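You operate a simulated robot arm through the tools that you are given. There is no shell and no other tool.

You are at the controls of a simulated robot arm. One attempt, no reset.

JOB
Bench-test the relay at the slow pace and lay it out ready for fitting.
Fine: dial first, switch on for three flashes or more, off before the relay goes on the bench. Set down upright: flasher relay.

The check looks at the end state, three seconds after you hand in, the way a careful person would. Anything else that was tipped, shoved, dropped, spilled or broken makes it a failure.

ROBOT AND FRAMES
A 7-joint arm with a fingered hand, fixed in place. Base frame: the origin is on the floor under the middle of its stand, x ahead of it, y to its left, z up; the work surface is at about z = 906. Lengths are in mm, angles in rad, forces in N, time in s.
It reaches about 1089 mm from its shoulder. Its first joint turns from -2.601 to 2.601 rad. Payload 3.5 kg.
The TCP is the grasp point between the finger pads, 30 mm short of the fingertips. In the tool frame z runs along the fingers and y along their closing line. The gripper opens to 104 mm; its body begins 35 mm behind the TCP. The gripper is a hand of 4 fingers: y runs from the thumb to the fingers, the wrist lies at [-15, -110, -186] in the tool frame, and closing takes about 1.5 s.
Orientation is that of the tool frame in the base frame, as [roll, pitch, yaw] about the fixed x, y, z axes, in that order (R = Rz(yaw) Ry(pitch) Rx(roll)). With the fingers straight down and the wrist toward the robot, the tool's x, y and z point along [0, 1, 0], [1, 0, 0] and [0, 0, -1] of the base frame.

CONTROLS
- The arm moves only by the tool arm_command. Its arguments are lists of equal length, an entry for each row: "linear": the shift along the tool's x, y, z in mm, a list of three; "delta_rot": the turn, a rotation vector about the tool's x, y, z in rad, a list of three. In form: {"linear": [[tx, ty, tz], ...], "delta_rot": [[rx, ry, rz], ...]}. A call has 1 to 20 rows; each row is the pose to reach, as a shift and turn from the pose commanded when the call began, along the tool's axes at that moment. "fingers" is the opening, from 0 (shut) to 1 (fully open), set as the call begins (left out, the last holds). Rows are played at 5 a second. More than 50 mm and 0.15 rad between two rows, or a gripper value outside its range, and nothing of the call is played. A pose out of reach is approached as far as the arm can. The call stops where the force on the tool passes 40 N (or 10 N more than at its start, if that is more) or the arm is blocked; 0.2 s more then pass. The fingers move at their own pace (about 45 mm/s each) and stop on an object; they squeeze with about 33 N. The grip force told is the motor's: it shows also when the fingers shut on nothing. Time passes only in rows, and 0.2 s behind the last, so rows that repeat a pose let the fingers close. It gives the time, the measured TCP pose, the force on the tool (base axes), the opening and the grip force at its end, in the units of the frame above (readings bear some noise), with the torque about the TCP (base axes, N m) and any sound that the robot's microphone picked up.
- Cameras (640 x 400 px; columns grow to the right, rows downward): "scene" is fixed at [392.3, 501.7, 1669.6]; the picture's right is [-1.00, -0.09, 0.00], its down [-0.05, 0.51, -0.86] and it looks along [0.08, -0.86, -0.51] (base axes); focal length 314 px, centre (320, 200). "wrist" rides on the gripper at [61, -92, -130] in the tool frame; the picture's right is [-0.81, 0.27, -0.52], its down [-0.53, -0.71, 0.46] and it looks along [-0.24, 0.64, 0.72] (tool axes); focal length 275 px, centre (320, 200). There is no depth. A picture from a camera that has moved, and an enlarged one, comes with that camera's place and axes in the base frame and with its lens. The place of the scene camera against the robot may be out by one fixed shift of up to 18 mm in any direction.
- get_image(camera): a new picture of that camera. It takes no simulated time.
- lift_body(by): slides the trunk up (or, below 0, down) by that many mm; the arm rides with it, the base frame stays. It gives what a move gives, with no picture.
- finger_targets(index, middle, ring, thumb_bend, thumb_turn): sets how far each is bent, from 0 (flat) to 1 (curled in); at 0.3 the hand is open as for a grip, at 0.7 the pads meet at the TCP. One left out holds its place. A second passes; each finger stops where it meets its share of the squeeze, and holds until it gets a number again. A gripper value or a shape takes the hand back. It gives what a move gives, with no picture; readings hold the bend of each and the force on the fingers (four entries, about 0 where the hand has none), thumb and palm. thumb_turn goes from beside the hand (0) to across from the fingers (1), as for a grip.
- preshape(shape): the hand has 4 fingers and takes this shape, open, in about a second: jaw (thumb against the fingers, like two jaws); tri (thumb and two fingers); tip (a fingertip pinch); poke (one finger out to press); point (the index stretched); flat (the hand flat); cup (the hand cupped); fist (a fist). The gripper value then closes the fingers along that shape, each until it touches; the sizes above hold for jaw. It gives what a move gives, with no picture.
- close_up(camera, box): a new picture of the part [left, top, right, bottom] of that camera's present view, enlarged. It takes no simulated time.
- finish_job(): hands the job in; it is judged then, once.

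Nothing tells you positions but the pictures and the camera data. Unless the task says otherwise, let go and move clear before handing in.

The tools are called after "Request:" as a command line: name --argument value ..., lists and objects as JSON in quotes. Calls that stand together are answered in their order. arm_command: Moves the arm, as the interface text tells. Its arguments: {"type":"object","properties":{"linear":{"type":"array","items":{"type":"array","items":{"type":"number"}}},"delta_rot":{"type":"array","items":{"type":"array","items":{"type":"number"}}},"fingers":{"type":"number"}},"required":["linear","delta_rot"]} The other tools are called the same way: lift_body (by) moves the trunk up or down; preshape (shape) gives the hand a shape; finger_targets (index, middle, ring, thumb_bend, thumb_turn) moves the fingers one by one; get_image (camera) takes a picture; close_up (camera, box) takes an enlarged picture of a part of a camera's view; finish_job () hands the job in.

At the start:

```text
time: 0.0
position: [180.3, -765.5, 1171.7]
orientation: [3.136, 0.016, 1.57]
ft_force: [-14.9, -629.9, 184.8]
torque: [99.92, 16.7, 65.47]
grip_width: 103.7
grasp_force: 0.1
shape: jaw
bend: [0.3, 0.3, 0.3, 0.3, 0.98]
finger forces: [0.1, 0.0, 0.1, 0.0, 0.1, 0.1]
trunk travel left (down, up): [-525.0, 185.0]
```

scene: 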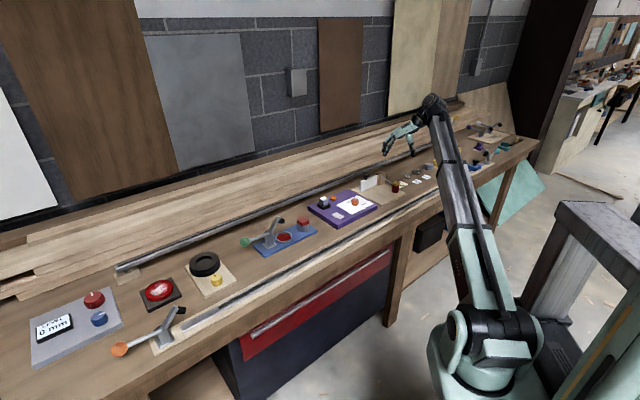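
wrist: 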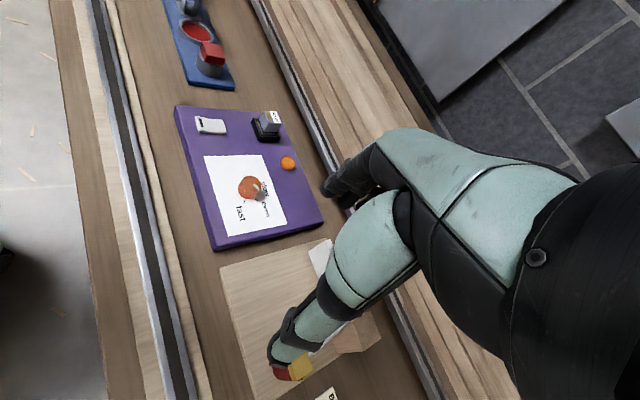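

The purple bench-test board, with its dial, switch, lamp and relay in a socket, shows in the wrist view. The force at the start reads oddly large, so I'll look closer before moving.

Request:
close_up --camera "scene" --box '[290, 150, 450, 250]'

Request:
close_up --camera "wrist" --box '[160, 90, 340, 260]'

Request:
close_up --camera "scene" --box '[360, 90, 560, 215]'

Request:
close_up --camera "wrist" --box '[200, 230, 420, 400]'

```text
4.00 times, centred on (370, 200) of scene
camera zoom: at [392.3, 501.7, 1669.6], right [-1.0, -0.09, 0.0], down [-0.05, 0.51, -0.86], along [0.08, -0.86, -0.51], focal length 1255 px, centre (120, 200)
```

zoom: 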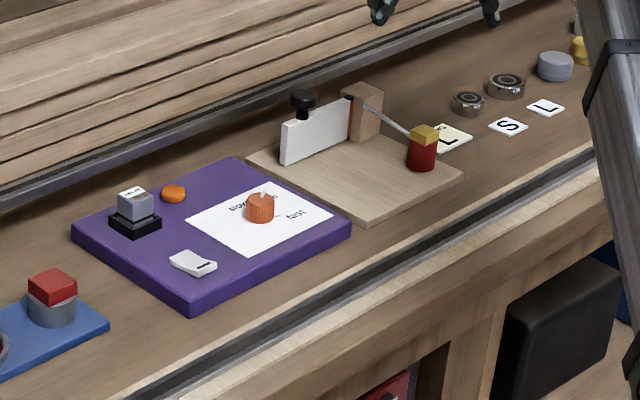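

```text
2.35 times, centred on (250, 175) of wrist
camera zoom: at [88.3, -704.0, 1300.0], right [0.27, -0.8, 0.53], down [-0.71, -0.54, -0.45], along [0.65, -0.26, -0.72], focal length 648 px, centre (485, 259)
```

zoom: 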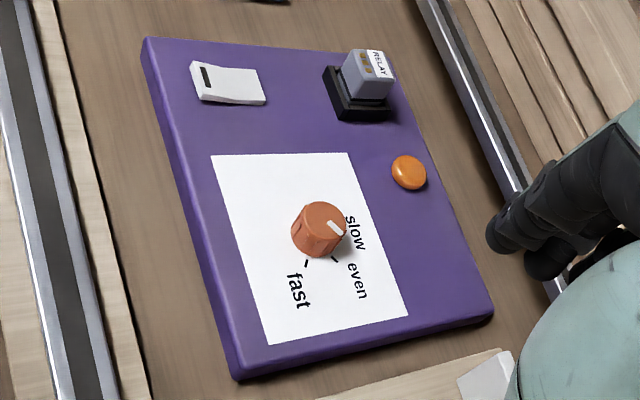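

```text
3.20 times, centred on (460, 152) of scene
camera zoom: at [392.3, 501.7, 1669.6], right [-1.0, -0.09, 0.0], down [-0.05, 0.51, -0.86], along [0.08, -0.86, -0.51], focal length 1004 px, centre (-128, 352)
```

zoom: 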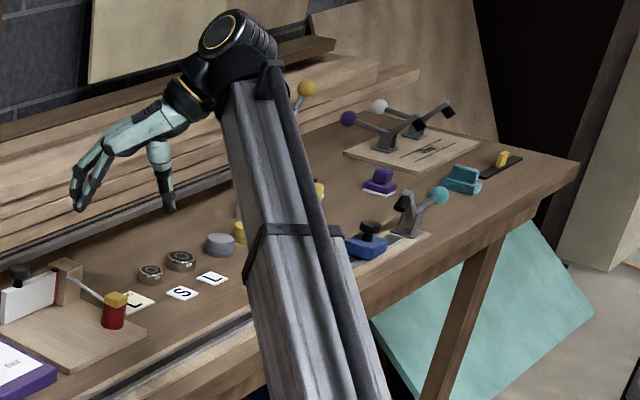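

```text
2.35 times, centred on (310, 315) of wrist
camera zoom: at [88.3, -704.0, 1300.0], right [0.27, -0.8, 0.53], down [-0.71, -0.54, -0.45], along [0.65, -0.26, -0.72], focal length 648 px, centre (344, -71)
```

zoom: 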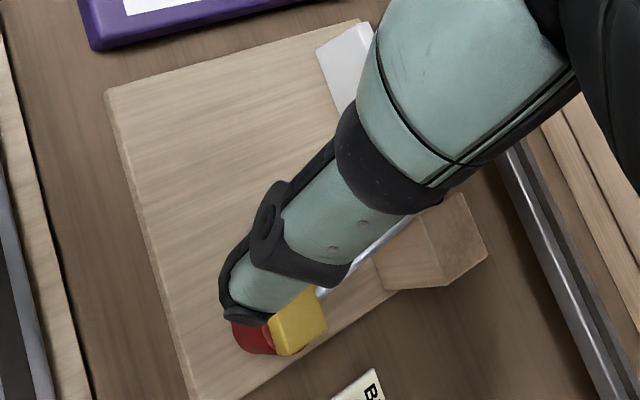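

The board's dial is near x≈346, y≈-715. I'll zoom in on the dial, relay, switch and lamp to read their state.

Request:
close_up --camera "wrist" --box '[225, 165, 289, 205]'

Request:
close_up --camera "wrist" --box '[180, 100, 308, 180]'

Request:
close_up --camera "scene" --box '[300, 180, 380, 230]'

Request:
arm_command --linear '[[0, 0, -10], [0, 0, -20]]' --delta_rot '[[0, 0, 0], [0, 0, 0]]'

```text
10.00 times, centred on (257, 185) of wrist
camera zoom: at [88.3, -704.0, 1300.0], right [0.27, -0.8, 0.53], down [-0.71, -0.54, -0.45], along [0.65, -0.26, -0.72], focal length 2753 px, centre (950, 350)
```

zoom: 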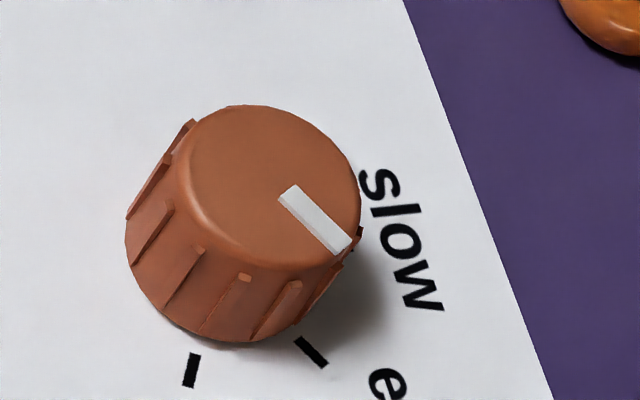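

```text
5.00 times, centred on (244, 140) of wrist
camera zoom: at [88.3, -704.0, 1300.0], right [0.27, -0.8, 0.53], down [-0.71, -0.54, -0.45], along [0.65, -0.26, -0.72], focal length 1376 px, centre (700, 500)
```

zoom: 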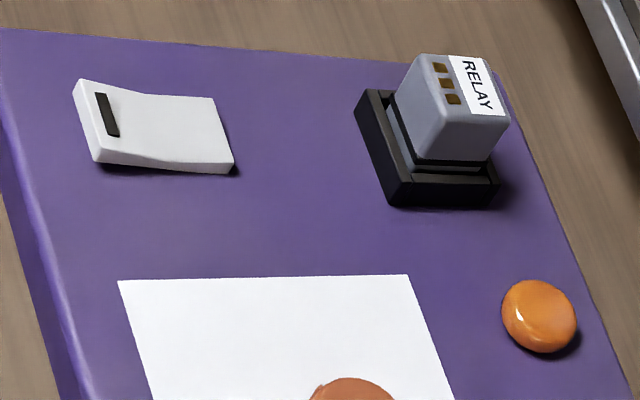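

```text
8.00 times, centred on (340, 205) of scene
camera zoom: at [392.3, 501.7, 1669.6], right [-1.0, -0.09, 0.0], down [-0.05, 0.51, -0.86], along [0.08, -0.86, -0.51], focal length 2511 px, centre (160, 160)
```

zoom: 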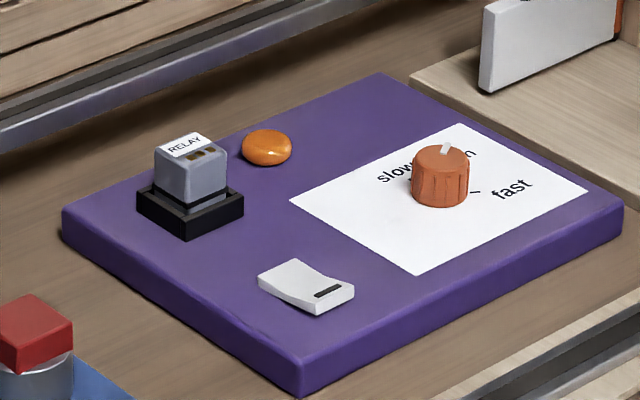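

```text
time: 0.6
position: [180.9, -770.1, 1192.5]
orientation: [3.135, 0.036, 1.571]
ft_force: [-24.2, -639.3, 161.6]
torque: [98.37, 13.25, 67.36]
grip_width: 103.9
grasp_force: 0.0
shape: jaw
bend: [0.3, 0.3, 0.3, 0.3, 0.98]
finger forces: [0.0, 0.1, 0.1, 0.0, 0.0, 0.1]
trunk travel left (down, up): [-525.0, 185.0]
```

The force of about 640 N in -y stayed after a small upward move, and its torque suggests contact near the wrist. I'll look closely at the wrist area for what it is touching.

Request:
close_up --camera "scene" --box '[370, 80, 482, 150]'

Request:
get_image --camera "wrist"

Request:
close_up --camera "scene" --box '[400, 80, 640, 400]'

```text
5.71 times, centred on (426, 115) of scene
camera zoom: at [392.3, 501.7, 1669.6], right [-1.0, -0.09, 0.0], down [-0.05, 0.51, -0.86], along [0.08, -0.86, -0.51], focal length 1793 px, centre (-286, 686)
```

zoom: 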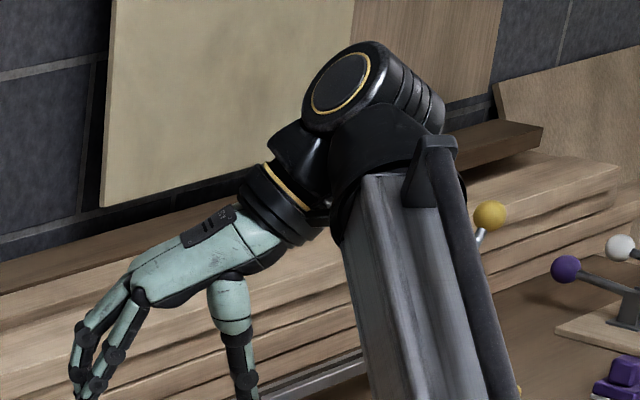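

```text
taken
camera wrist: at [88.6, -704.5, 1319.3], right [0.27, -0.79, 0.55], down [-0.71, -0.55, -0.44], along [0.65, -0.27, -0.71], focal length 275 px, centre (320, 200)
```

wrist: 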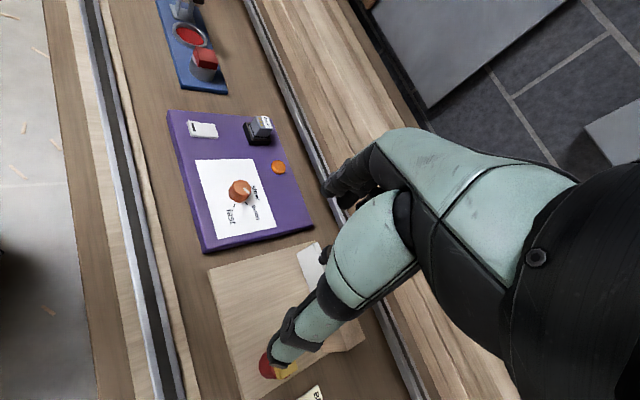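

```text
1.25 times, centred on (520, 240) of scene
camera zoom: at [392.3, 501.7, 1669.6], right [-1.0, -0.09, 0.0], down [-0.05, 0.51, -0.86], along [0.08, -0.86, -0.51], focal length 392 px, centre (70, 150)
```

zoom: 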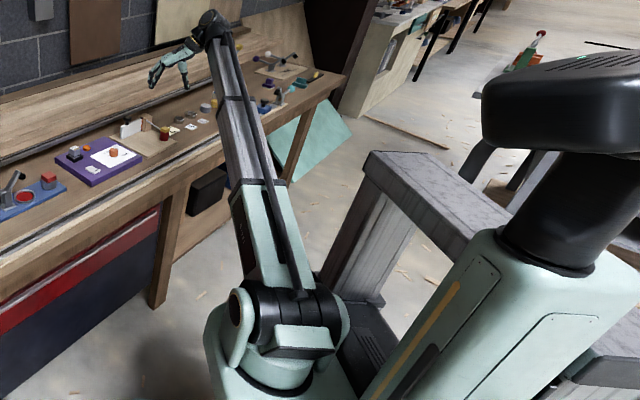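

The sharply bent wrist seems to press the hand's cuff against the forearm. I'll turn the hand so the wrist points toward the robot while staying high above the bench. That should relieve the contact and give a view of the board.

Request:
arm_command --linear '[[12, 8, -2], [24, 16, -4], [36, 24, -6], [48, 32, -8], [60, 40, -10], [72, 48, -12], [84, 56, -14], [96, 64, -16], [108, 72, -18], [120, 80, -20]]' --delta_rot '[[0, 0, 0.1], [0, 0, 0.2], [0, 0, 0.3], [0, 0, 0.4], [0, 0, 0.5], [0, 0, 0.6], [0, 0, 0.7], [0, 0, 0.8], [0, 0, 0.9], [0, 0, 1.0]]'

```text
time: 0.9
position: [181.5, -764.5, 1191.7]
orientation: [3.138, 0.041, 1.567]
ft_force: [-51.0, -551.3, 317.0]
torque: [99.4, 25.48, 60.2]
grip_width: 103.6
grasp_force: 0.1
shape: jaw
bend: [0.3, 0.3, 0.3, 0.3, 0.98]
finger forces: [0.0, 0.0, 0.0, 0.1, 0.0, 0.0]
trunk travel left (down, up): [-525.0, 185.0]
stopped in row 1: the force on the tool passed its limit at 681 N (the readings are from after the stop); the commanded pose is now the measured one
```

The force line runs just beneath the wrist, along the forearm, which fits the hand pressing on its own forearm. I'll open the wrist angle slightly, pivoting about the wrist, and watch the force.

Request:
arm_command --linear '[[-9.3, 0, 0.8], [-18.6, 0, 1.5], [-18.6, 0, 1.5]]' --delta_rot '[[0, -0.05, 0], [0, -0.1, 0], [0, -0.1, 0]]'

```text
time: 1.2
position: [181.3, -764.9, 1192.5]
orientation: [3.139, 0.042, 1.562]
ft_force: [-51.5, -518.0, 301.0]
torque: [93.7, 23.56, 56.52]
grip_width: 103.7
grasp_force: 0.1
shape: jaw
bend: [0.3, 0.3, 0.3, 0.3, 0.98]
finger forces: [0.0, 0.0, 0.0, 0.0, 0.0, 0.0]
trunk travel left (down, up): [-525.0, 185.0]
stopped in row 1: the force on the tool passed its limit at 661 N (the readings are from after the stop); the commanded pose is now the measured one
```

Opening that way raised the force. I'll try a small shift along the direction of the force instead (toward -y and up).

Request:
arm_command --linear '[[-5, 0, -3], [-10, 0, -6]]' --delta_rot '[[0, 0, 0], [0, 0, 0]]'

```text
time: 1.9
position: [181.5, -775.7, 1197.8]
orientation: [3.141, 0.044, 1.562]
ft_force: [-9.8, -507.5, 234.5]
torque: [87.08, 22.5, 52.19]
grip_width: 103.8
grasp_force: 0.0
shape: jaw
bend: [0.3, 0.3, 0.3, 0.3, 0.98]
finger forces: [0.0, 0.0, 0.0, 0.0, 0.0, 0.0]
trunk travel left (down, up): [-525.0, 185.0]
```

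Moving with the force eased it a little. I'll test a few other small directions to find what relieves it.

Request:
arm_command --linear '[[0, 8, 0], [0, 16, 0], [0, 16, 0]]' --delta_rot '[[0, 0, 0], [0, 0, 0], [0, 0, 0]]'

```text
time: 2.6
position: [196.3, -774.8, 1197.5]
orientation: [-3.141, 0.045, 1.573]
ft_force: [-114.9, -435.5, 223.1]
torque: [76.43, 7.36, 53.71]
grip_width: 103.7
grasp_force: 0.1
shape: jaw
bend: [0.3, 0.3, 0.3, 0.3, 0.98]
finger forces: [0.0, 0.0, 0.0, 0.0, 0.0, 0.0]
trunk travel left (down, up): [-525.0, 185.0]
```

Moving +x lowered the force, so I'll continue that way with a bit of -y and up.

Request:
arm_command --linear '[[-2, 12, 0], [-4, 24, 0], [-6, 36, 0], [-8, 48, 0]]' --delta_rot '[[0, 0, 0], [0, 0, 0], [0, 0, 0], [0, 0, 0]]'

```text
time: 3.6
position: [246.9, -784.5, 1197.6]
orientation: [3.14, 0.04, 1.562]
ft_force: [0.5, 0.4, -0.1]
torque: [-0.01, -0.01, 0.01]
grip_width: 103.6
grasp_force: 0.0
shape: jaw
bend: [0.3, 0.3, 0.3, 0.3, 0.98]
finger forces: [0.1, 0.1, 0.0, 0.1, 0.1, 0.0]
trunk travel left (down, up): [-525.0, 185.0]
```

The contact is gone and the force reads zero. I'll now turn the hand so the wrist faces the robot, moving toward the front of the board while staying high.

Request:
arm_command --linear '[[8, 8, 0], [18, 15, 0], [30, 22, 0], [43, 29, 0], [57, 36, 0], [71, 43, 0], [85, 50, 0], [100, 57, 0], [115, 64, 0], [130, 70, 0], [145, 76, 0], [160, 82, 0]]' --delta_rot '[[0, 0, 0.1], [0, 0, 0.2], [0, 0, 0.3], [0, 0, 0.4], [0, 0, 0.5], [0, 0, 0.6], [0, 0, 0.7], [0, 0, 0.8], [0, 0, 0.9], [0, 0, 1.0], [0, 0, 1.1], [0, 0, 1.2]]'

Request:
get_image --camera "wrist"

Request:
get_image --camera "scene"

```text
time: 6.2
position: [328.8, -624.9, 1191.6]
orientation: [3.103, 0.013, 0.363]
ft_force: [0.5, 0.7, 1.2]
torque: [0.0, 0.02, 0.01]
grip_width: 103.7
grasp_force: 0.1
shape: jaw
bend: [0.3, 0.3, 0.3, 0.3, 0.98]
finger forces: [0.0, 0.0, 0.1, 0.1, 0.0, 0.0]
trunk travel left (down, up): [-525.0, 185.0]
```

```text
taken
camera wrist: at [352.3, -513.7, 1318.0], right [-0.66, -0.52, 0.54], down [-0.75, 0.46, -0.48], along [0.0, -0.72, -0.7], focal length 275 px, centre (320, 200)
```

wrist: 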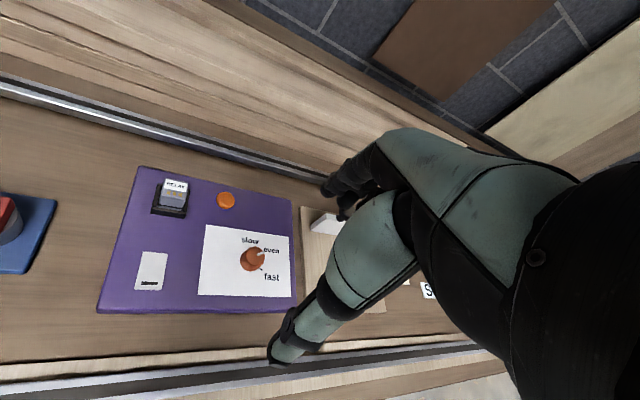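

```text
taken
```

scene: 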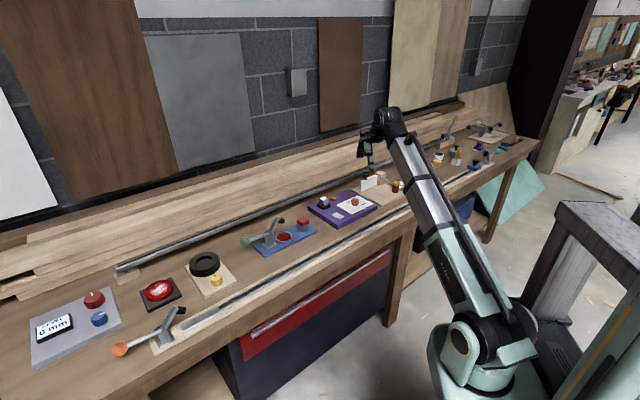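

The force is clear and the wrist camera now sees the whole board. I'll zoom in on the dial, switch and relay.

Request:
close_up --camera "wrist" --box '[200, 220, 296, 280]'

Request:
close_up --camera "wrist" --box '[90, 160, 306, 320]'

Request:
close_up --camera "wrist" --box '[120, 170, 216, 230]'

Request:
close_up --camera "wrist" --box '[120, 240, 216, 300]'

```text
6.67 times, centred on (248, 250) of wrist
camera zoom: at [352.3, -513.7, 1318.0], right [-0.66, -0.52, 0.54], down [-0.75, 0.46, -0.48], along [0.0, -0.72, -0.7], focal length 1835 px, centre (800, -133)
```

zoom: 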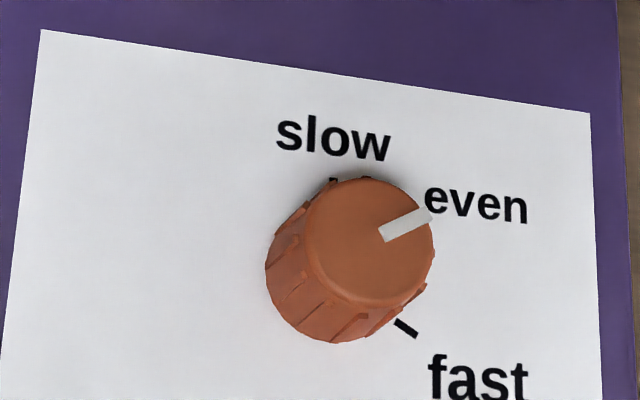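

```text
2.50 times, centred on (198, 240) of wrist
camera zoom: at [352.3, -513.7, 1318.0], right [-0.66, -0.52, 0.54], down [-0.75, 0.46, -0.48], along [0.0, -0.72, -0.7], focal length 688 px, centre (625, 100)
```

zoom: 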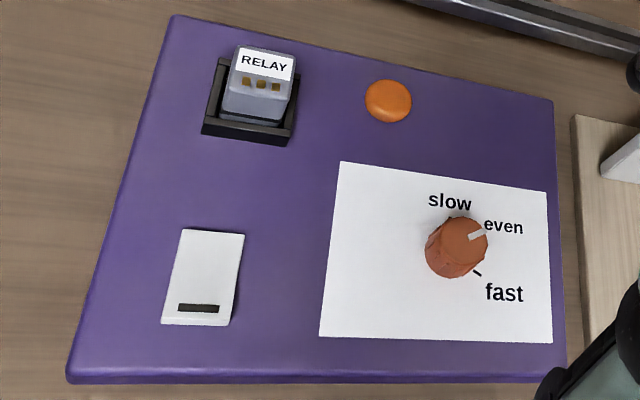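

```text
6.67 times, centred on (168, 200) of wrist
camera zoom: at [352.3, -513.7, 1318.0], right [-0.66, -0.52, 0.54], down [-0.75, 0.46, -0.48], along [0.0, -0.72, -0.7], focal length 1835 px, centre (1333, 200)
```

zoom: 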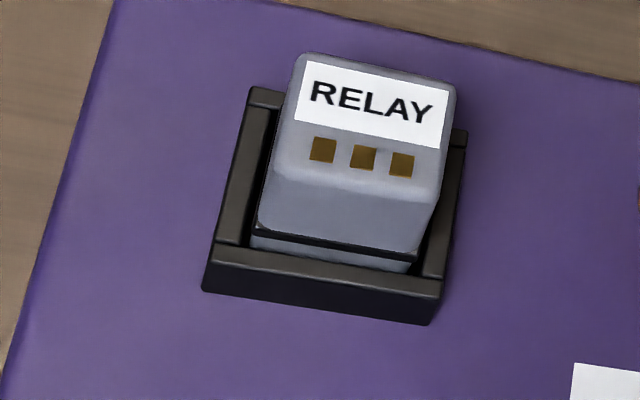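

```text
6.67 times, centred on (168, 270) of wrist
camera zoom: at [352.3, -513.7, 1318.0], right [-0.66, -0.52, 0.54], down [-0.75, 0.46, -0.48], along [0.0, -0.72, -0.7], focal length 1835 px, centre (1333, -267)
```

zoom: 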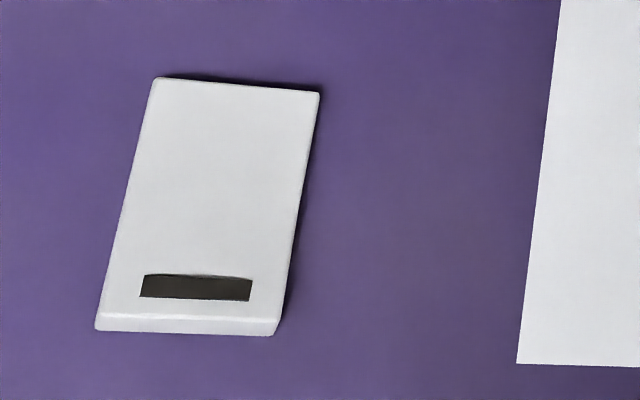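

The dial points at "even" and must turn about 60° counter-clockwise to "slow". The board's edges run at about 45° to the base axes, with the knob near (353,-717), top at z≈948. I'll move above the knob, straighten the tilt and set the yaw for turning.

Request:
arm_command --linear '[[-1.2, 11.3, 13], [-2.5, 22.5, 26], [-3.7, 33.8, 39], [-5, 45, 52], [-6.2, 56.4, 65], [-7.4, 67.6, 78], [-8.7, 79, 91], [-9.9, 90.2, 103.7], [-9.9, 90.2, 103.7]]' --delta_rot '[[0.005, 0.0007, 0.058], [0.01, 0.0014, 0.116], [0.015, 0.002, 0.174], [0.02, 0.0028, 0.232], [0.026, 0.0035, 0.29], [0.031, 0.004, 0.347], [0.036, 0.005, 0.405], [0.041, 0.0055, 0.463], [0.041, 0.0055, 0.463]]'

Request:
get_image --camera "wrist"

Request:
get_image --camera "scene"

```text
time: 8.2
position: [353.4, -717.5, 1091.2]
orientation: [-3.142, -0.001, -0.1]
ft_force: [-0.4, -0.8, 0.3]
torque: [0.01, 0.03, 0.01]
grip_width: 103.6
grasp_force: 0.1
shape: jaw
bend: [0.3, 0.3, 0.3, 0.3, 0.98]
finger forces: [0.1, 0.1, 0.1, 0.0, 0.0, 0.1]
trunk travel left (down, up): [-525.0, 185.0]
```

```text
taken
camera wrist: at [421.8, -632.6, 1222.0], right [-0.83, -0.19, 0.52], down [-0.46, 0.76, -0.46], along [-0.31, -0.62, -0.73], focal length 275 px, centre (320, 200)
```

wrist: 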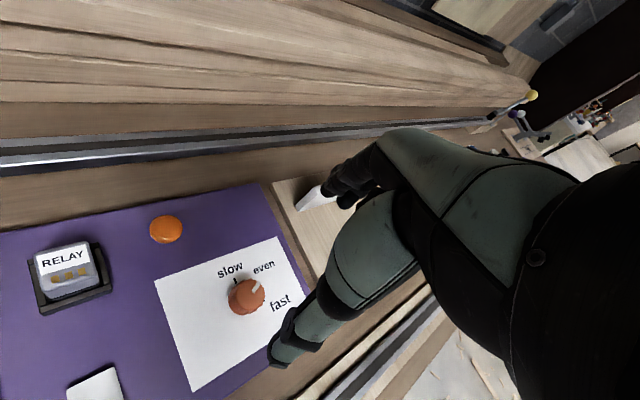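

```text
taken
```

scene: 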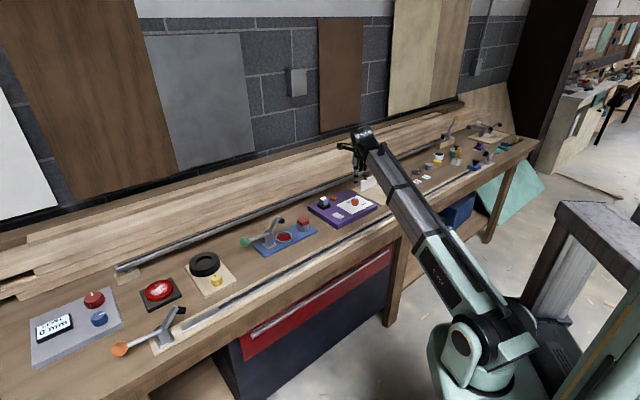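

The hand is above the knob now. I'll zoom in to refine the positions of the knob, relay and switch.

Request:
close_up --camera "wrist" --box '[200, 250, 296, 310]'

Request:
close_up --camera "wrist" --box '[0, 200, 320, 400]'

Request:
close_up --camera "wrist" --box '[240, 130, 480, 380]'

Request:
close_up --camera "scene" --box '[300, 120, 420, 230]'

```text
6.67 times, centred on (248, 280) of wrist
camera zoom: at [421.8, -632.6, 1222.0], right [-0.83, -0.19, 0.52], down [-0.46, 0.76, -0.46], along [-0.31, -0.62, -0.73], focal length 1835 px, centre (800, -333)
```

zoom: 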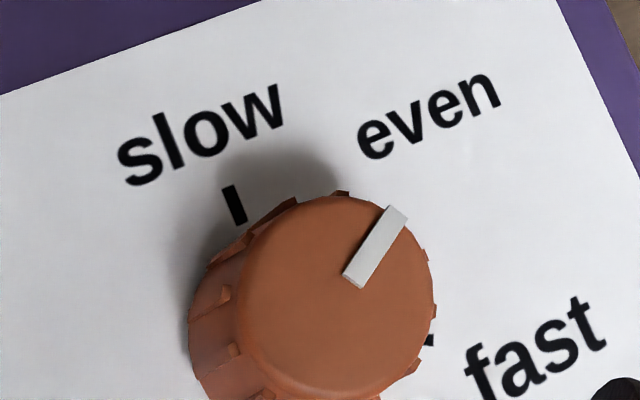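

```text
2.00 times, centred on (160, 300) of wrist
camera zoom: at [421.8, -632.6, 1222.0], right [-0.83, -0.19, 0.52], down [-0.46, 0.76, -0.46], along [-0.31, -0.62, -0.73], focal length 551 px, centre (640, 0)
```

zoom: 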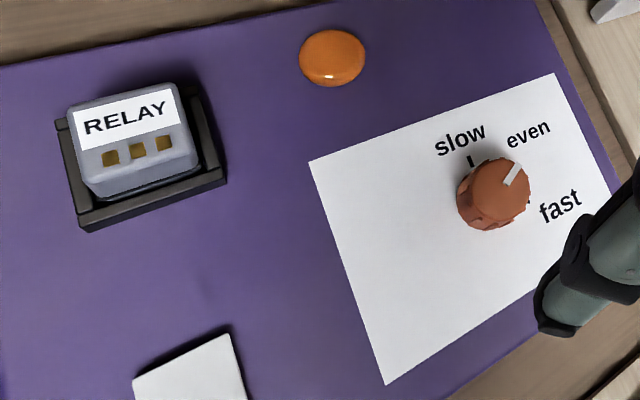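

```text
1.60 times, centred on (360, 255) of wrist
camera zoom: at [421.8, -632.6, 1222.0], right [-0.83, -0.19, 0.52], down [-0.46, 0.76, -0.46], along [-0.31, -0.62, -0.73], focal length 440 px, centre (256, 112)
```

zoom: 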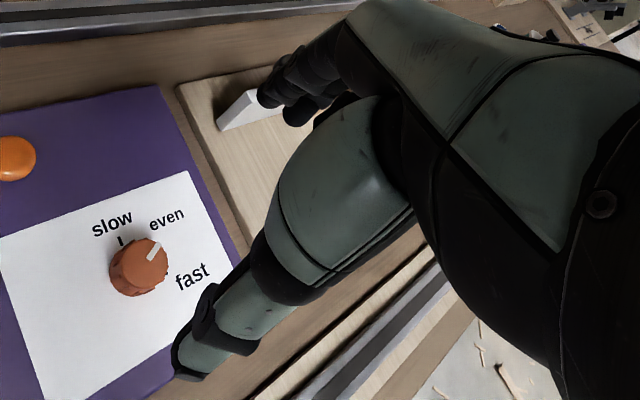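

```text
3.64 times, centred on (360, 175) of scene
camera zoom: at [392.3, 501.7, 1669.6], right [-1.0, -0.09, 0.0], down [-0.05, 0.51, -0.86], along [0.08, -0.86, -0.51], focal length 1141 px, centre (174, 291)
```

zoom: 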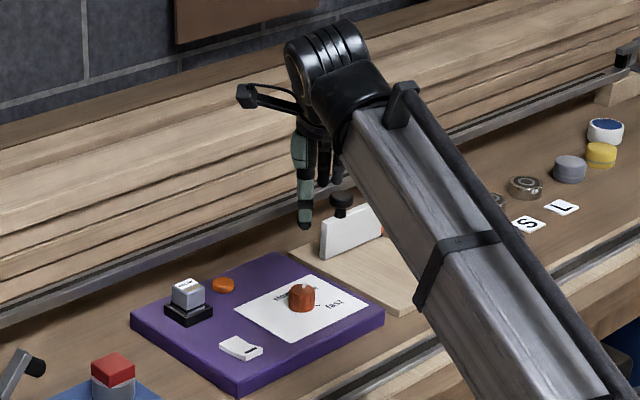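

Three views agree: the knob is centred near (353.5,-716), the pointer at about -102°, and "slow" at about -43°. I'll partly close the fingers in the air to see how the tips sit around the grasp point.

Request:
arm_command --linear '[[0, 0, 30], [0, 0, 60], [0, 0, 60], [0, 0, 60], [0, 0, 60], [0, 0, 60]]' --delta_rot '[[0, 0, 0], [0, 0, 0], [0, 0, 0], [0, 0, 0], [0, 0, 0], [0, 0, 0]]' --fingers 0.45

Request:
get_image --camera "wrist"

Request:
close_up --camera "scene" --box '[320, 130, 400, 220]'

```text
time: 9.7
position: [351.4, -715.7, 1030.4]
orientation: [-3.141, 0.001, -0.098]
ft_force: [-1.3, -0.3, -0.6]
torque: [0.01, 0.0, -0.03]
grip_width: 47.2
grasp_force: 0.1
shape: jaw
bend: [0.74, 0.47, 0.43, 0.71, 1.0]
finger forces: [0.0, 0.0, 0.1, 0.0, 0.1, 0.1]
trunk travel left (down, up): [-525.0, 185.0]
```

```text
taken
camera wrist: at [420.7, -632.4, 1160.4], right [-0.83, -0.19, 0.52], down [-0.46, 0.76, -0.46], along [-0.31, -0.62, -0.72], focal length 275 px, centre (320, 200)
```

wrist: 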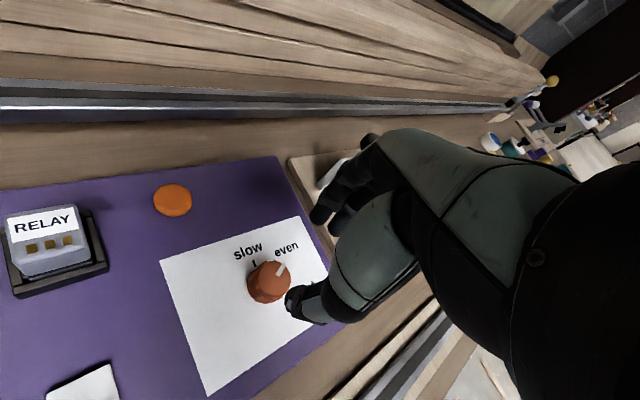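

```text
4.44 times, centred on (360, 175) of scene
camera zoom: at [392.3, 501.7, 1669.6], right [-1.0, -0.09, 0.0], down [-0.05, 0.51, -0.86], along [0.08, -0.86, -0.51], focal length 1395 px, centre (142, 311)
```

zoom: 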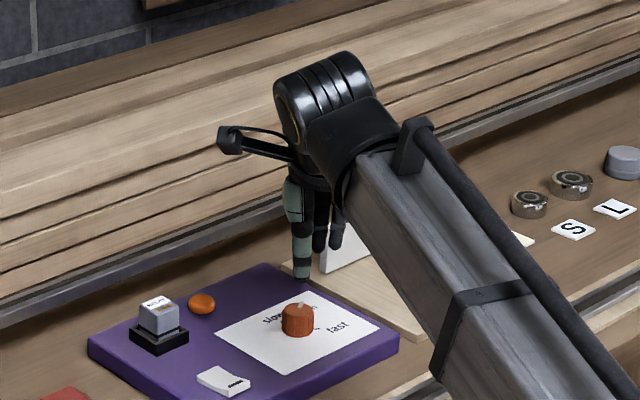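

The reported finger bends differ a lot between fingers. I'll wait briefly to see whether they're still moving.

Request:
arm_command --linear '[[0, 0, 0], [0, 0, 0], [0, 0, 0]]' --delta_rot '[[0, 0, 0], [0, 0, 0], [0, 0, 0]]'

Request:
close_up --camera "wrist" --box '[240, 120, 432, 340]'

Request:
close_up --camera "scene" --box '[340, 155, 388, 195]'

```text
time: 10.4
position: [351.4, -717.2, 1030.1]
orientation: [3.141, 0.0, -0.098]
ft_force: [0.1, 0.2, 0.2]
torque: [0.04, -0.01, 0.02]
grip_width: 47.4
grasp_force: 0.1
shape: jaw
bend: [0.74, 0.47, 0.43, 0.71, 1.0]
finger forces: [0.0, 0.0, 0.1, 0.0, 0.0, 0.0]
trunk travel left (down, up): [-525.0, 185.0]
```

```text
1.82 times, centred on (336, 230) of wrist
camera zoom: at [420.7, -632.4, 1160.4], right [-0.83, -0.19, 0.52], down [-0.46, 0.76, -0.46], along [-0.31, -0.62, -0.72], focal length 500 px, centre (291, 146)
```

zoom: 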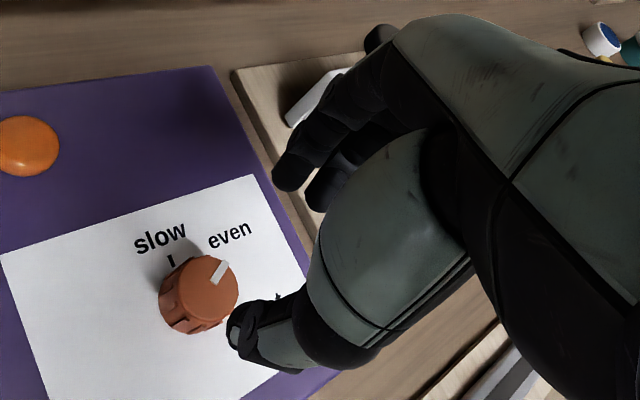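

```text
10.00 times, centred on (364, 175) of scene
camera zoom: at [392.3, 501.7, 1669.6], right [-1.0, -0.09, 0.0], down [-0.05, 0.51, -0.86], along [0.08, -0.86, -0.51], focal length 3138 px, centre (-120, 450)
```

zoom: 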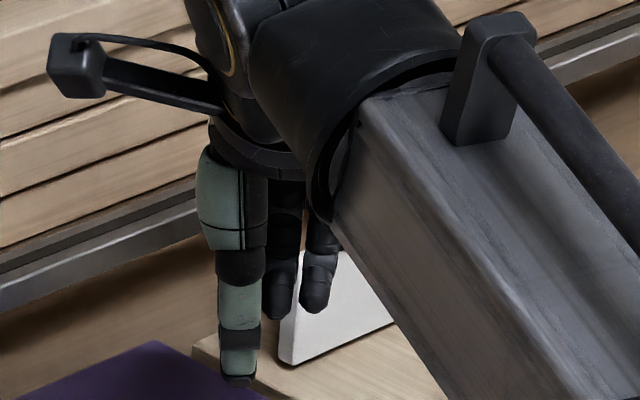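

The bends are steady: index and thumb curl more than middle and ring. I'll shut the hand fully in the air to learn where the pads meet, then look.

Request:
arm_command --linear '[[0, 0, 0], [0, 0, 0], [0, 0, 0], [0, 0, 0], [0, 0, 0], [0, 0, 0]]' --delta_rot '[[0, 0, 0], [0, 0, 0], [0, 0, 0], [0, 0, 0], [0, 0, 0], [0, 0, 0]]' --fingers 0.0

Request:
close_up --camera "wrist" --box '[240, 120, 432, 340]'

Request:
close_up --camera "scene" --box '[340, 155, 388, 195]'

```text
time: 11.8
position: [351.4, -716.5, 1030.1]
orientation: [3.141, -0.001, -0.099]
ft_force: [1.0, 0.1, 0.6]
torque: [-0.01, -0.02, 0.02]
grip_width: 0.1
grasp_force: 32.6
shape: jaw
bend: [0.7, 0.7, 0.7, 0.47, 1.0]
finger forces: [0.0, 0.0, 0.1, 0.0, 0.1, 0.0]
trunk travel left (down, up): [-525.0, 185.0]
```

```text
1.82 times, centred on (336, 230) of wrist
camera zoom: at [420.7, -632.4, 1160.4], right [-0.83, -0.19, 0.52], down [-0.46, 0.76, -0.46], along [-0.31, -0.62, -0.72], focal length 500 px, centre (291, 146)
```

zoom: 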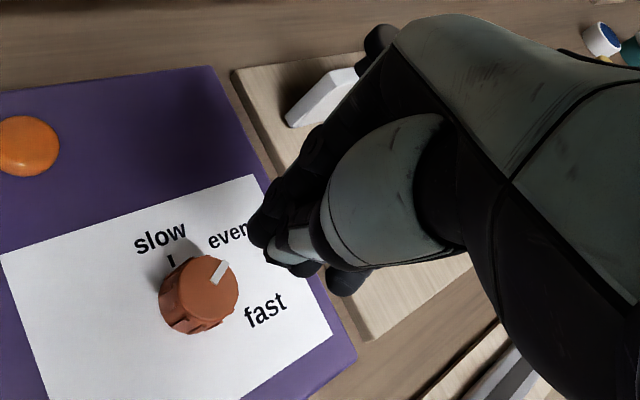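

```text
10.00 times, centred on (364, 175) of scene
camera zoom: at [392.3, 501.7, 1669.6], right [-1.0, -0.09, 0.0], down [-0.05, 0.51, -0.86], along [0.08, -0.86, -0.51], focal length 3138 px, centre (-120, 450)
```

zoom: 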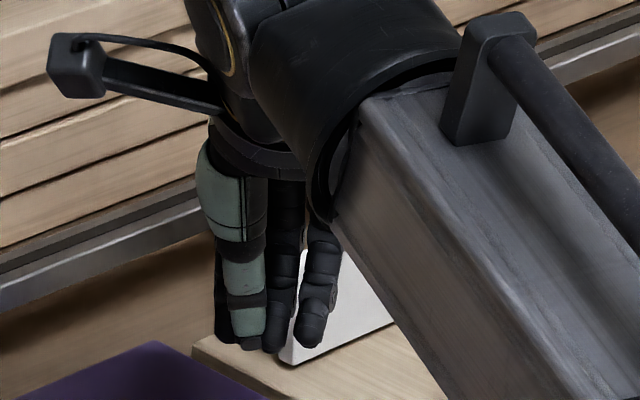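

Fully shut, the thumb meets between the index and middle fingers, with tips about 30 mm past the TCP. I'll try the "tri" shape, which suits a round knob.

Request:
preshape --shape "tri"

Request:
close_up --camera "wrist" --box '[240, 120, 432, 340]'

Request:
close_up --camera "scene" --box '[340, 155, 388, 195]'

```text
time: 12.8
position: [351.9, -716.6, 1030.6]
orientation: [-3.14, 0.0, -0.098]
ft_force: [0.2, -0.8, -1.2]
torque: [0.0, 0.03, 0.03]
grip_width: 103.9
grasp_force: 0.1
shape: tri
bend: [0.3, 0.3, 0.99, 0.3, 0.98]
finger forces: [0.0, 0.0, 0.0, 0.0, 0.0, 0.1]
trunk travel left (down, up): [-525.0, 185.0]
```

```text
1.82 times, centred on (336, 230) of wrist
camera zoom: at [420.7, -632.4, 1160.4], right [-0.83, -0.19, 0.52], down [-0.46, 0.76, -0.46], along [-0.31, -0.62, -0.72], focal length 500 px, centre (291, 146)
```

zoom: 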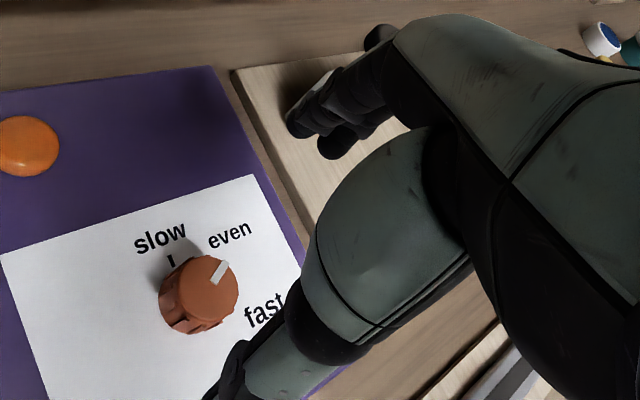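

```text
10.00 times, centred on (364, 175) of scene
camera zoom: at [392.3, 501.7, 1669.6], right [-1.0, -0.09, 0.0], down [-0.05, 0.51, -0.86], along [0.08, -0.86, -0.51], focal length 3138 px, centre (-120, 450)
```

zoom: 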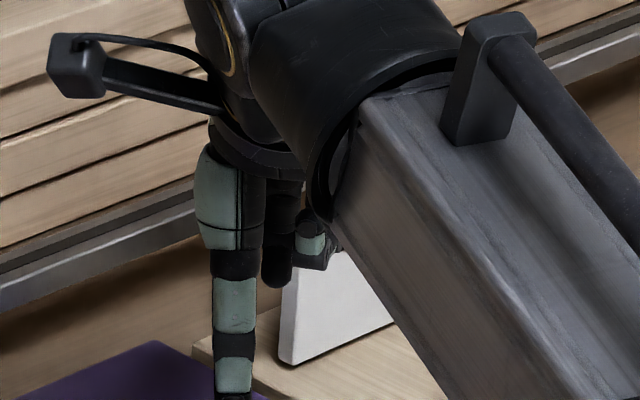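

In "tri" the ring finger is curled out of the way, with index and middle opposing the thumb. I'll narrow the opening and lower around the knob, stopping with the tips about 10 mm above the board.

Request:
arm_command --linear '[[2, 0, 0], [2, 0, 0], [2, 0, 0], [2, 0, 10], [2, 0, 20], [2, 0, 30], [2, 0, 40], [2, 0, 50], [2, 0, 60]]' --delta_rot '[[0, 0, 0], [0, 0, 0], [0, 0, 0], [0, 0, 0], [0, 0, 0], [0, 0, 0], [0, 0, 0], [0, 0, 0], [0, 0, 0]]' --fingers 0.6

Request:
get_image --camera "wrist"

Request:
close_up --camera "scene" --box '[328, 170, 392, 220]'

```text
time: 14.8
position: [354.4, -715.8, 970.1]
orientation: [-3.141, -0.001, -0.099]
ft_force: [0.2, 0.8, 0.3]
torque: [-0.03, 0.0, -0.02]
grip_width: 63.1
grasp_force: 0.0
shape: tri
bend: [0.74, 0.4, 0.99, 0.64, 1.0]
finger forces: [0.1, 0.0, 0.0, 0.0, 0.0, 0.0]
trunk travel left (down, up): [-525.0, 185.0]
```

```text
taken
camera wrist: at [423.4, -631.5, 1102.1], right [-0.83, -0.19, 0.52], down [-0.46, 0.76, -0.46], along [-0.31, -0.62, -0.73], focal length 275 px, centre (320, 200)
```

wrist: 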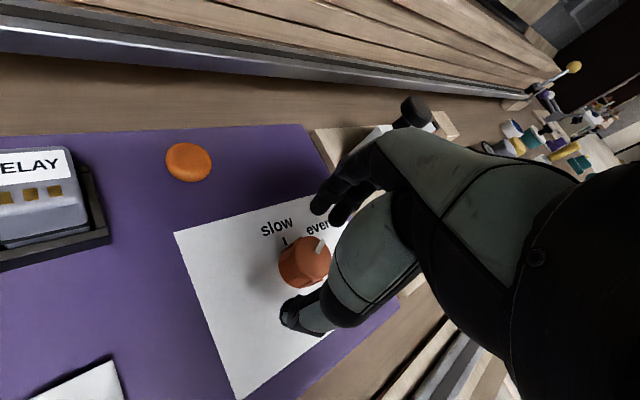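

```text
8.00 times, centred on (360, 195) of scene
camera zoom: at [392.3, 501.7, 1669.6], right [-1.0, -0.09, 0.0], down [-0.05, 0.51, -0.86], along [0.08, -0.86, -0.51], focal length 2511 px, centre (0, 240)
```

zoom: 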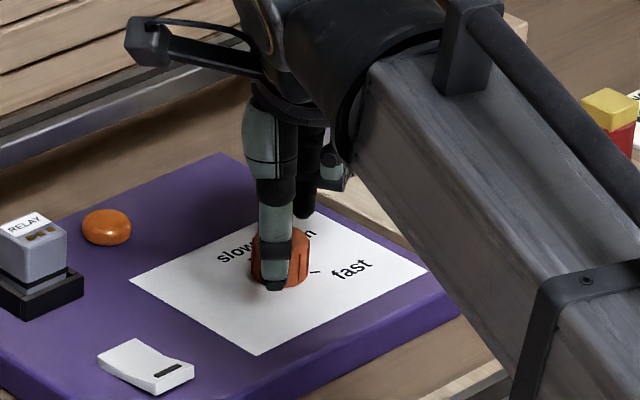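

The hand is around the knob. I'll zoom in on the wrist view to check centring before going lower.

Request:
close_up --camera "wrist" --box '[250, 180, 378, 340]'

```text
2.50 times, centred on (314, 260) of wrist
camera zoom: at [423.4, -631.5, 1102.1], right [-0.83, -0.19, 0.52], down [-0.46, 0.76, -0.46], along [-0.31, -0.62, -0.73], focal length 688 px, centre (335, 50)
```

zoom: 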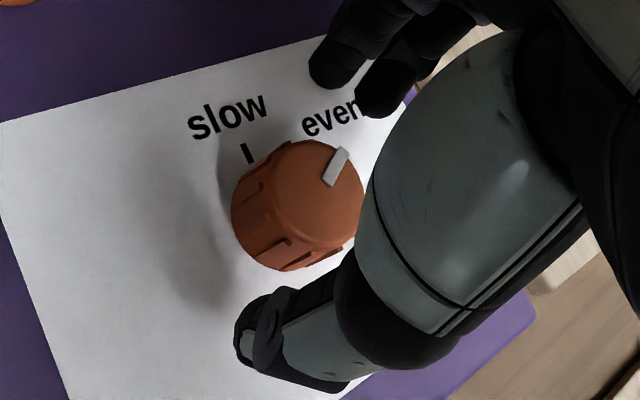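

The knob lines up with the grasp axis to within about 1 mm. I'll lower 8 mm more, then close gently on it.

Request:
arm_command --linear '[[0, 0, 4], [0, 0, 8], [0, 0, 8]]' --delta_rot '[[0, 0, 0], [0, 0, 0], [0, 0, 0]]'

Request:
arm_command --linear '[[0, 0, 0], [0, 0, 0], [0, 0, 0], [0, 0, 0], [0, 0, 0], [0, 0, 0], [0, 0, 0]]' --delta_rot '[[0, 0, 0], [0, 0, 0], [0, 0, 0], [0, 0, 0], [0, 0, 0], [0, 0, 0], [0, 0, 0]]' --fingers 0.1

Request:
close_up --camera "wrist" --box '[250, 180, 378, 340]'

Request:
close_up --camera "scene" --box '[328, 170, 392, 220]'

```text
time: 15.6
position: [353.4, -715.9, 962.9]
orientation: [3.141, -0.002, -0.099]
ft_force: [0.2, 0.4, 0.4]
torque: [-0.01, -0.01, 0.0]
grip_width: 62.9
grasp_force: 0.1
shape: tri
bend: [0.74, 0.4, 0.99, 0.64, 1.0]
finger forces: [0.0, 0.0, 0.1, 0.1, 0.0, 0.1]
trunk travel left (down, up): [-525.0, 185.0]
```

```text
time: 17.1
position: [353.7, -716.1, 964.0]
orientation: [3.141, -0.001, -0.098]
ft_force: [0.3, 4.2, -1.6]
torque: [0.02, -0.02, 0.0]
grip_width: 21.6
grasp_force: 32.3
shape: tri
bend: [0.73, 0.6, 1.0, 0.74, 1.0]
finger forces: [13.9, 13.6, 0.0, 0.0, 31.3, 0.1]
trunk travel left (down, up): [-525.0, 185.0]
```

```text
2.50 times, centred on (314, 260) of wrist
camera zoom: at [423.3, -631.4, 1094.2], right [-0.83, -0.19, 0.52], down [-0.46, 0.76, -0.46], along [-0.31, -0.62, -0.72], focal length 688 px, centre (335, 50)
```

zoom: 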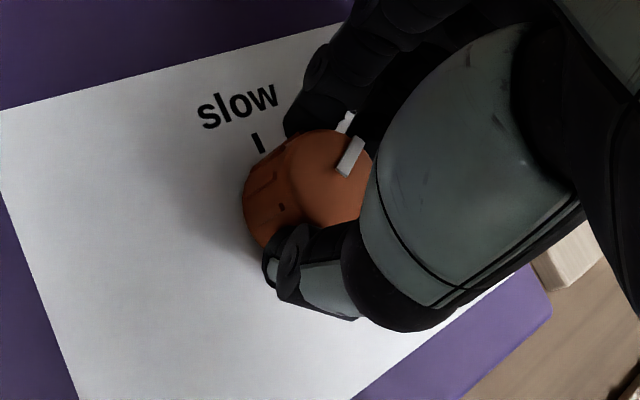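

```text
8.00 times, centred on (360, 195) of scene
camera zoom: at [392.3, 501.7, 1669.6], right [-1.0, -0.09, 0.0], down [-0.05, 0.51, -0.86], along [0.08, -0.86, -0.51], focal length 2511 px, centre (0, 240)
```

zoom: 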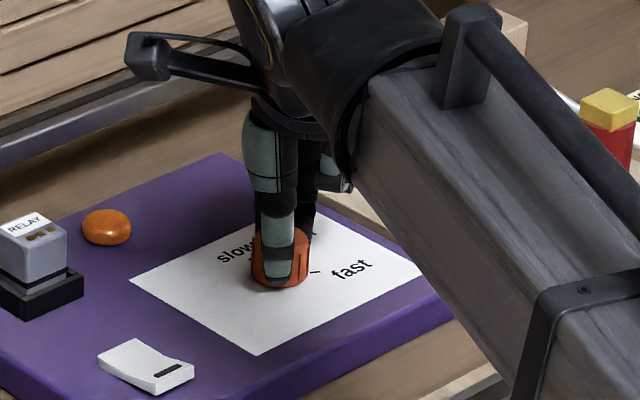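

The grip on the knob is firm (thumb 31 N, fingers 14 N each). I'll turn counter-clockwise about the knob axis, pausing partway to check.

Request:
arm_command --linear '[[0, 0, 0], [0, 0, 0], [0, 0, 0], [0, 0, 0], [0, 0, 0], [0, 0, 0], [0, 0, 0], [0, 0, 0]]' --delta_rot '[[0, 0, -0.06], [0, 0, -0.12], [0, 0, -0.18], [0, 0, -0.24], [0, 0, -0.3], [0, 0, -0.36], [0, 0, -0.42], [0, 0, -0.48]]'

Request:
close_up --camera "wrist" --box '[250, 180, 378, 340]'

```text
time: 18.9
position: [354.2, -716.1, 963.8]
orientation: [3.141, -0.001, 0.382]
ft_force: [-0.6, 3.5, -0.7]
torque: [0.14, 0.02, 0.01]
grip_width: 21.4
grasp_force: 33.3
shape: tri
bend: [0.73, 0.6, 1.0, 0.74, 1.0]
finger forces: [14.0, 13.5, 0.1, 0.0, 32.1, 0.0]
trunk travel left (down, up): [-525.0, 185.0]
```

```text
2.50 times, centred on (314, 260) of wrist
camera zoom: at [376.4, -608.6, 1094.0], right [-0.65, -0.56, 0.52], down [-0.76, 0.46, -0.46], along [0.01, -0.69, -0.72], focal length 688 px, centre (335, 50)
```

zoom: 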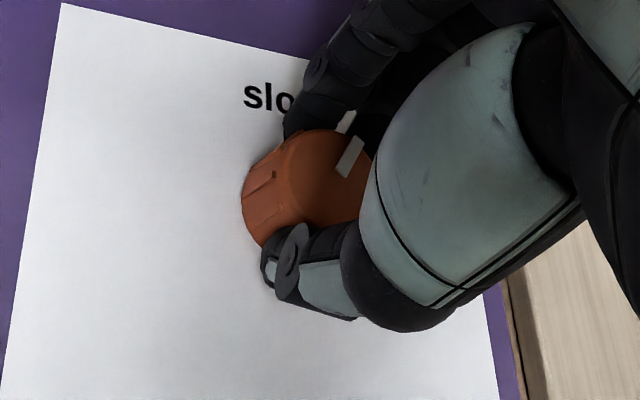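

The knob turns with the hand with almost no resistance. I'll continue to a total of about 59°.

Request:
arm_command --linear '[[0, 0, 0], [0, 0, 0], [0, 0, 0], [0, 0, 0], [0, 0, 0], [0, 0, 0], [0, 0, 0], [0, 0, 0], [0, 0, 0], [0, 0, 0]]' --delta_rot '[[0, 0, -0.06], [0, 0, -0.12], [0, 0, -0.18], [0, 0, -0.24], [0, 0, -0.3], [0, 0, -0.36], [0, 0, -0.42], [0, 0, -0.48], [0, 0, -0.54], [0, 0, -0.54]]'

Request:
close_up --camera "wrist" --box '[250, 180, 378, 340]'

Request:
close_up --camera "scene" --box '[328, 170, 392, 220]'

```text
time: 21.1
position: [354.9, -715.5, 963.3]
orientation: [-3.141, -0.001, 0.923]
ft_force: [4.1, 6.5, -1.7]
torque: [0.1, -0.08, 0.04]
grip_width: 21.3
grasp_force: 33.0
shape: tri
bend: [0.73, 0.6, 1.0, 0.74, 1.0]
finger forces: [17.1, 12.7, 0.1, 0.0, 30.8, 0.0]
trunk travel left (down, up): [-525.0, 185.0]
```

```text
2.50 times, centred on (314, 260) of wrist
camera zoom: at [317.6, -612.7, 1094.2], right [-0.27, -0.81, 0.52], down [-0.89, 0.01, -0.46], along [0.37, -0.58, -0.72], focal length 688 px, centre (335, 50)
```

zoom: 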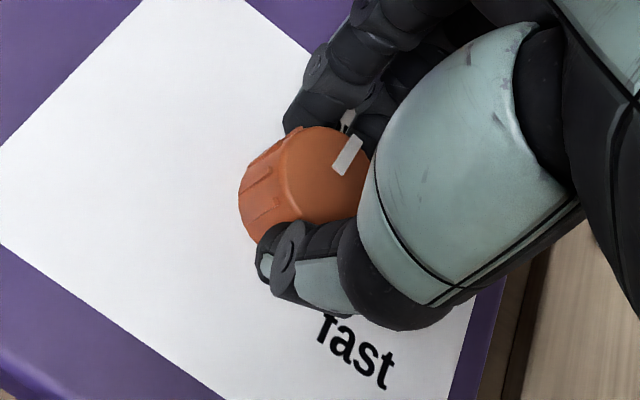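

```text
8.00 times, centred on (360, 195) of scene
camera zoom: at [392.3, 501.7, 1669.6], right [-1.0, -0.09, 0.0], down [-0.05, 0.51, -0.86], along [0.08, -0.86, -0.51], focal length 2511 px, centre (0, 240)
```

zoom: 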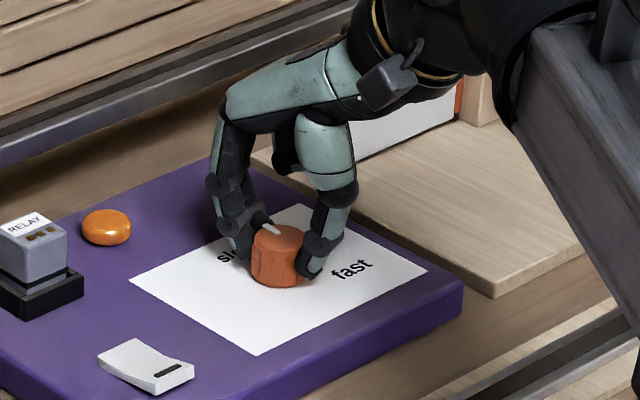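

The knob has turned about 58.5° so far. I'll release it, rise clear and check the pointer.

Request:
arm_command --linear '[[0, 0, 0], [0, 0, 0], [0, 0, 0], [0, 0, 0], [0, 0, -10], [0, 0, -30], [0, 0, -50], [0, 0, -75], [0, 0, -100]]' --delta_rot '[[0, 0, 0], [0, 0, 0], [0, 0, 0], [0, 0, 0], [0, 0, 0], [0, 0, 0], [0, 0, 0], [0, 0, 0], [0, 0, 0]]' --fingers 0.65

Request:
get_image --camera "wrist"

Request:
close_up --camera "scene" --box '[300, 180, 380, 230]'

```text
time: 23.1
position: [355.0, -717.1, 1064.4]
orientation: [-3.141, -0.001, 0.92]
ft_force: [-0.9, 0.1, 0.3]
torque: [-0.01, -0.01, 0.01]
grip_width: 67.3
grasp_force: 0.1
shape: tri
bend: [0.73, 0.39, 0.99, 0.62, 1.0]
finger forces: [0.0, 0.1, 0.0, 0.0, 0.0, 0.0]
trunk travel left (down, up): [-525.0, 185.0]
```

```text
taken
camera wrist: at [318.0, -614.4, 1194.7], right [-0.27, -0.81, 0.52], down [-0.89, 0.01, -0.46], along [0.37, -0.58, -0.72], focal length 275 px, centre (320, 200)
```

wrist: 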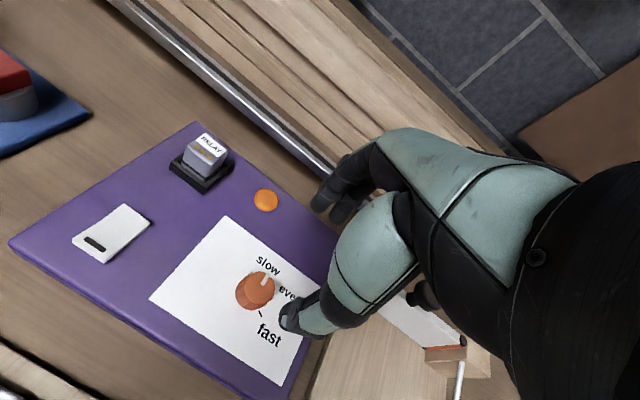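

```text
8.00 times, centred on (340, 205) of scene
camera zoom: at [392.3, 501.7, 1669.6], right [-1.0, -0.09, 0.0], down [-0.05, 0.51, -0.86], along [0.08, -0.86, -0.51], focal length 2511 px, centre (160, 160)
```

zoom: 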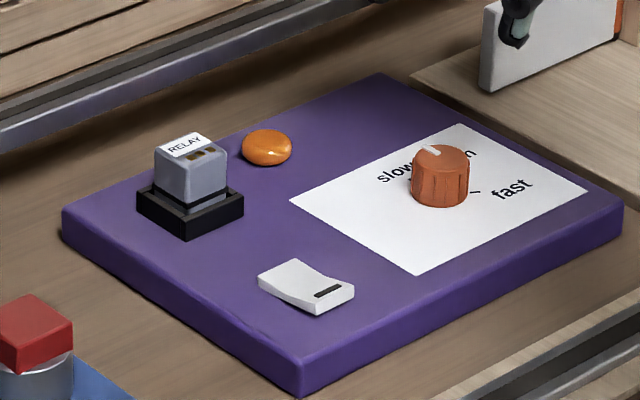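

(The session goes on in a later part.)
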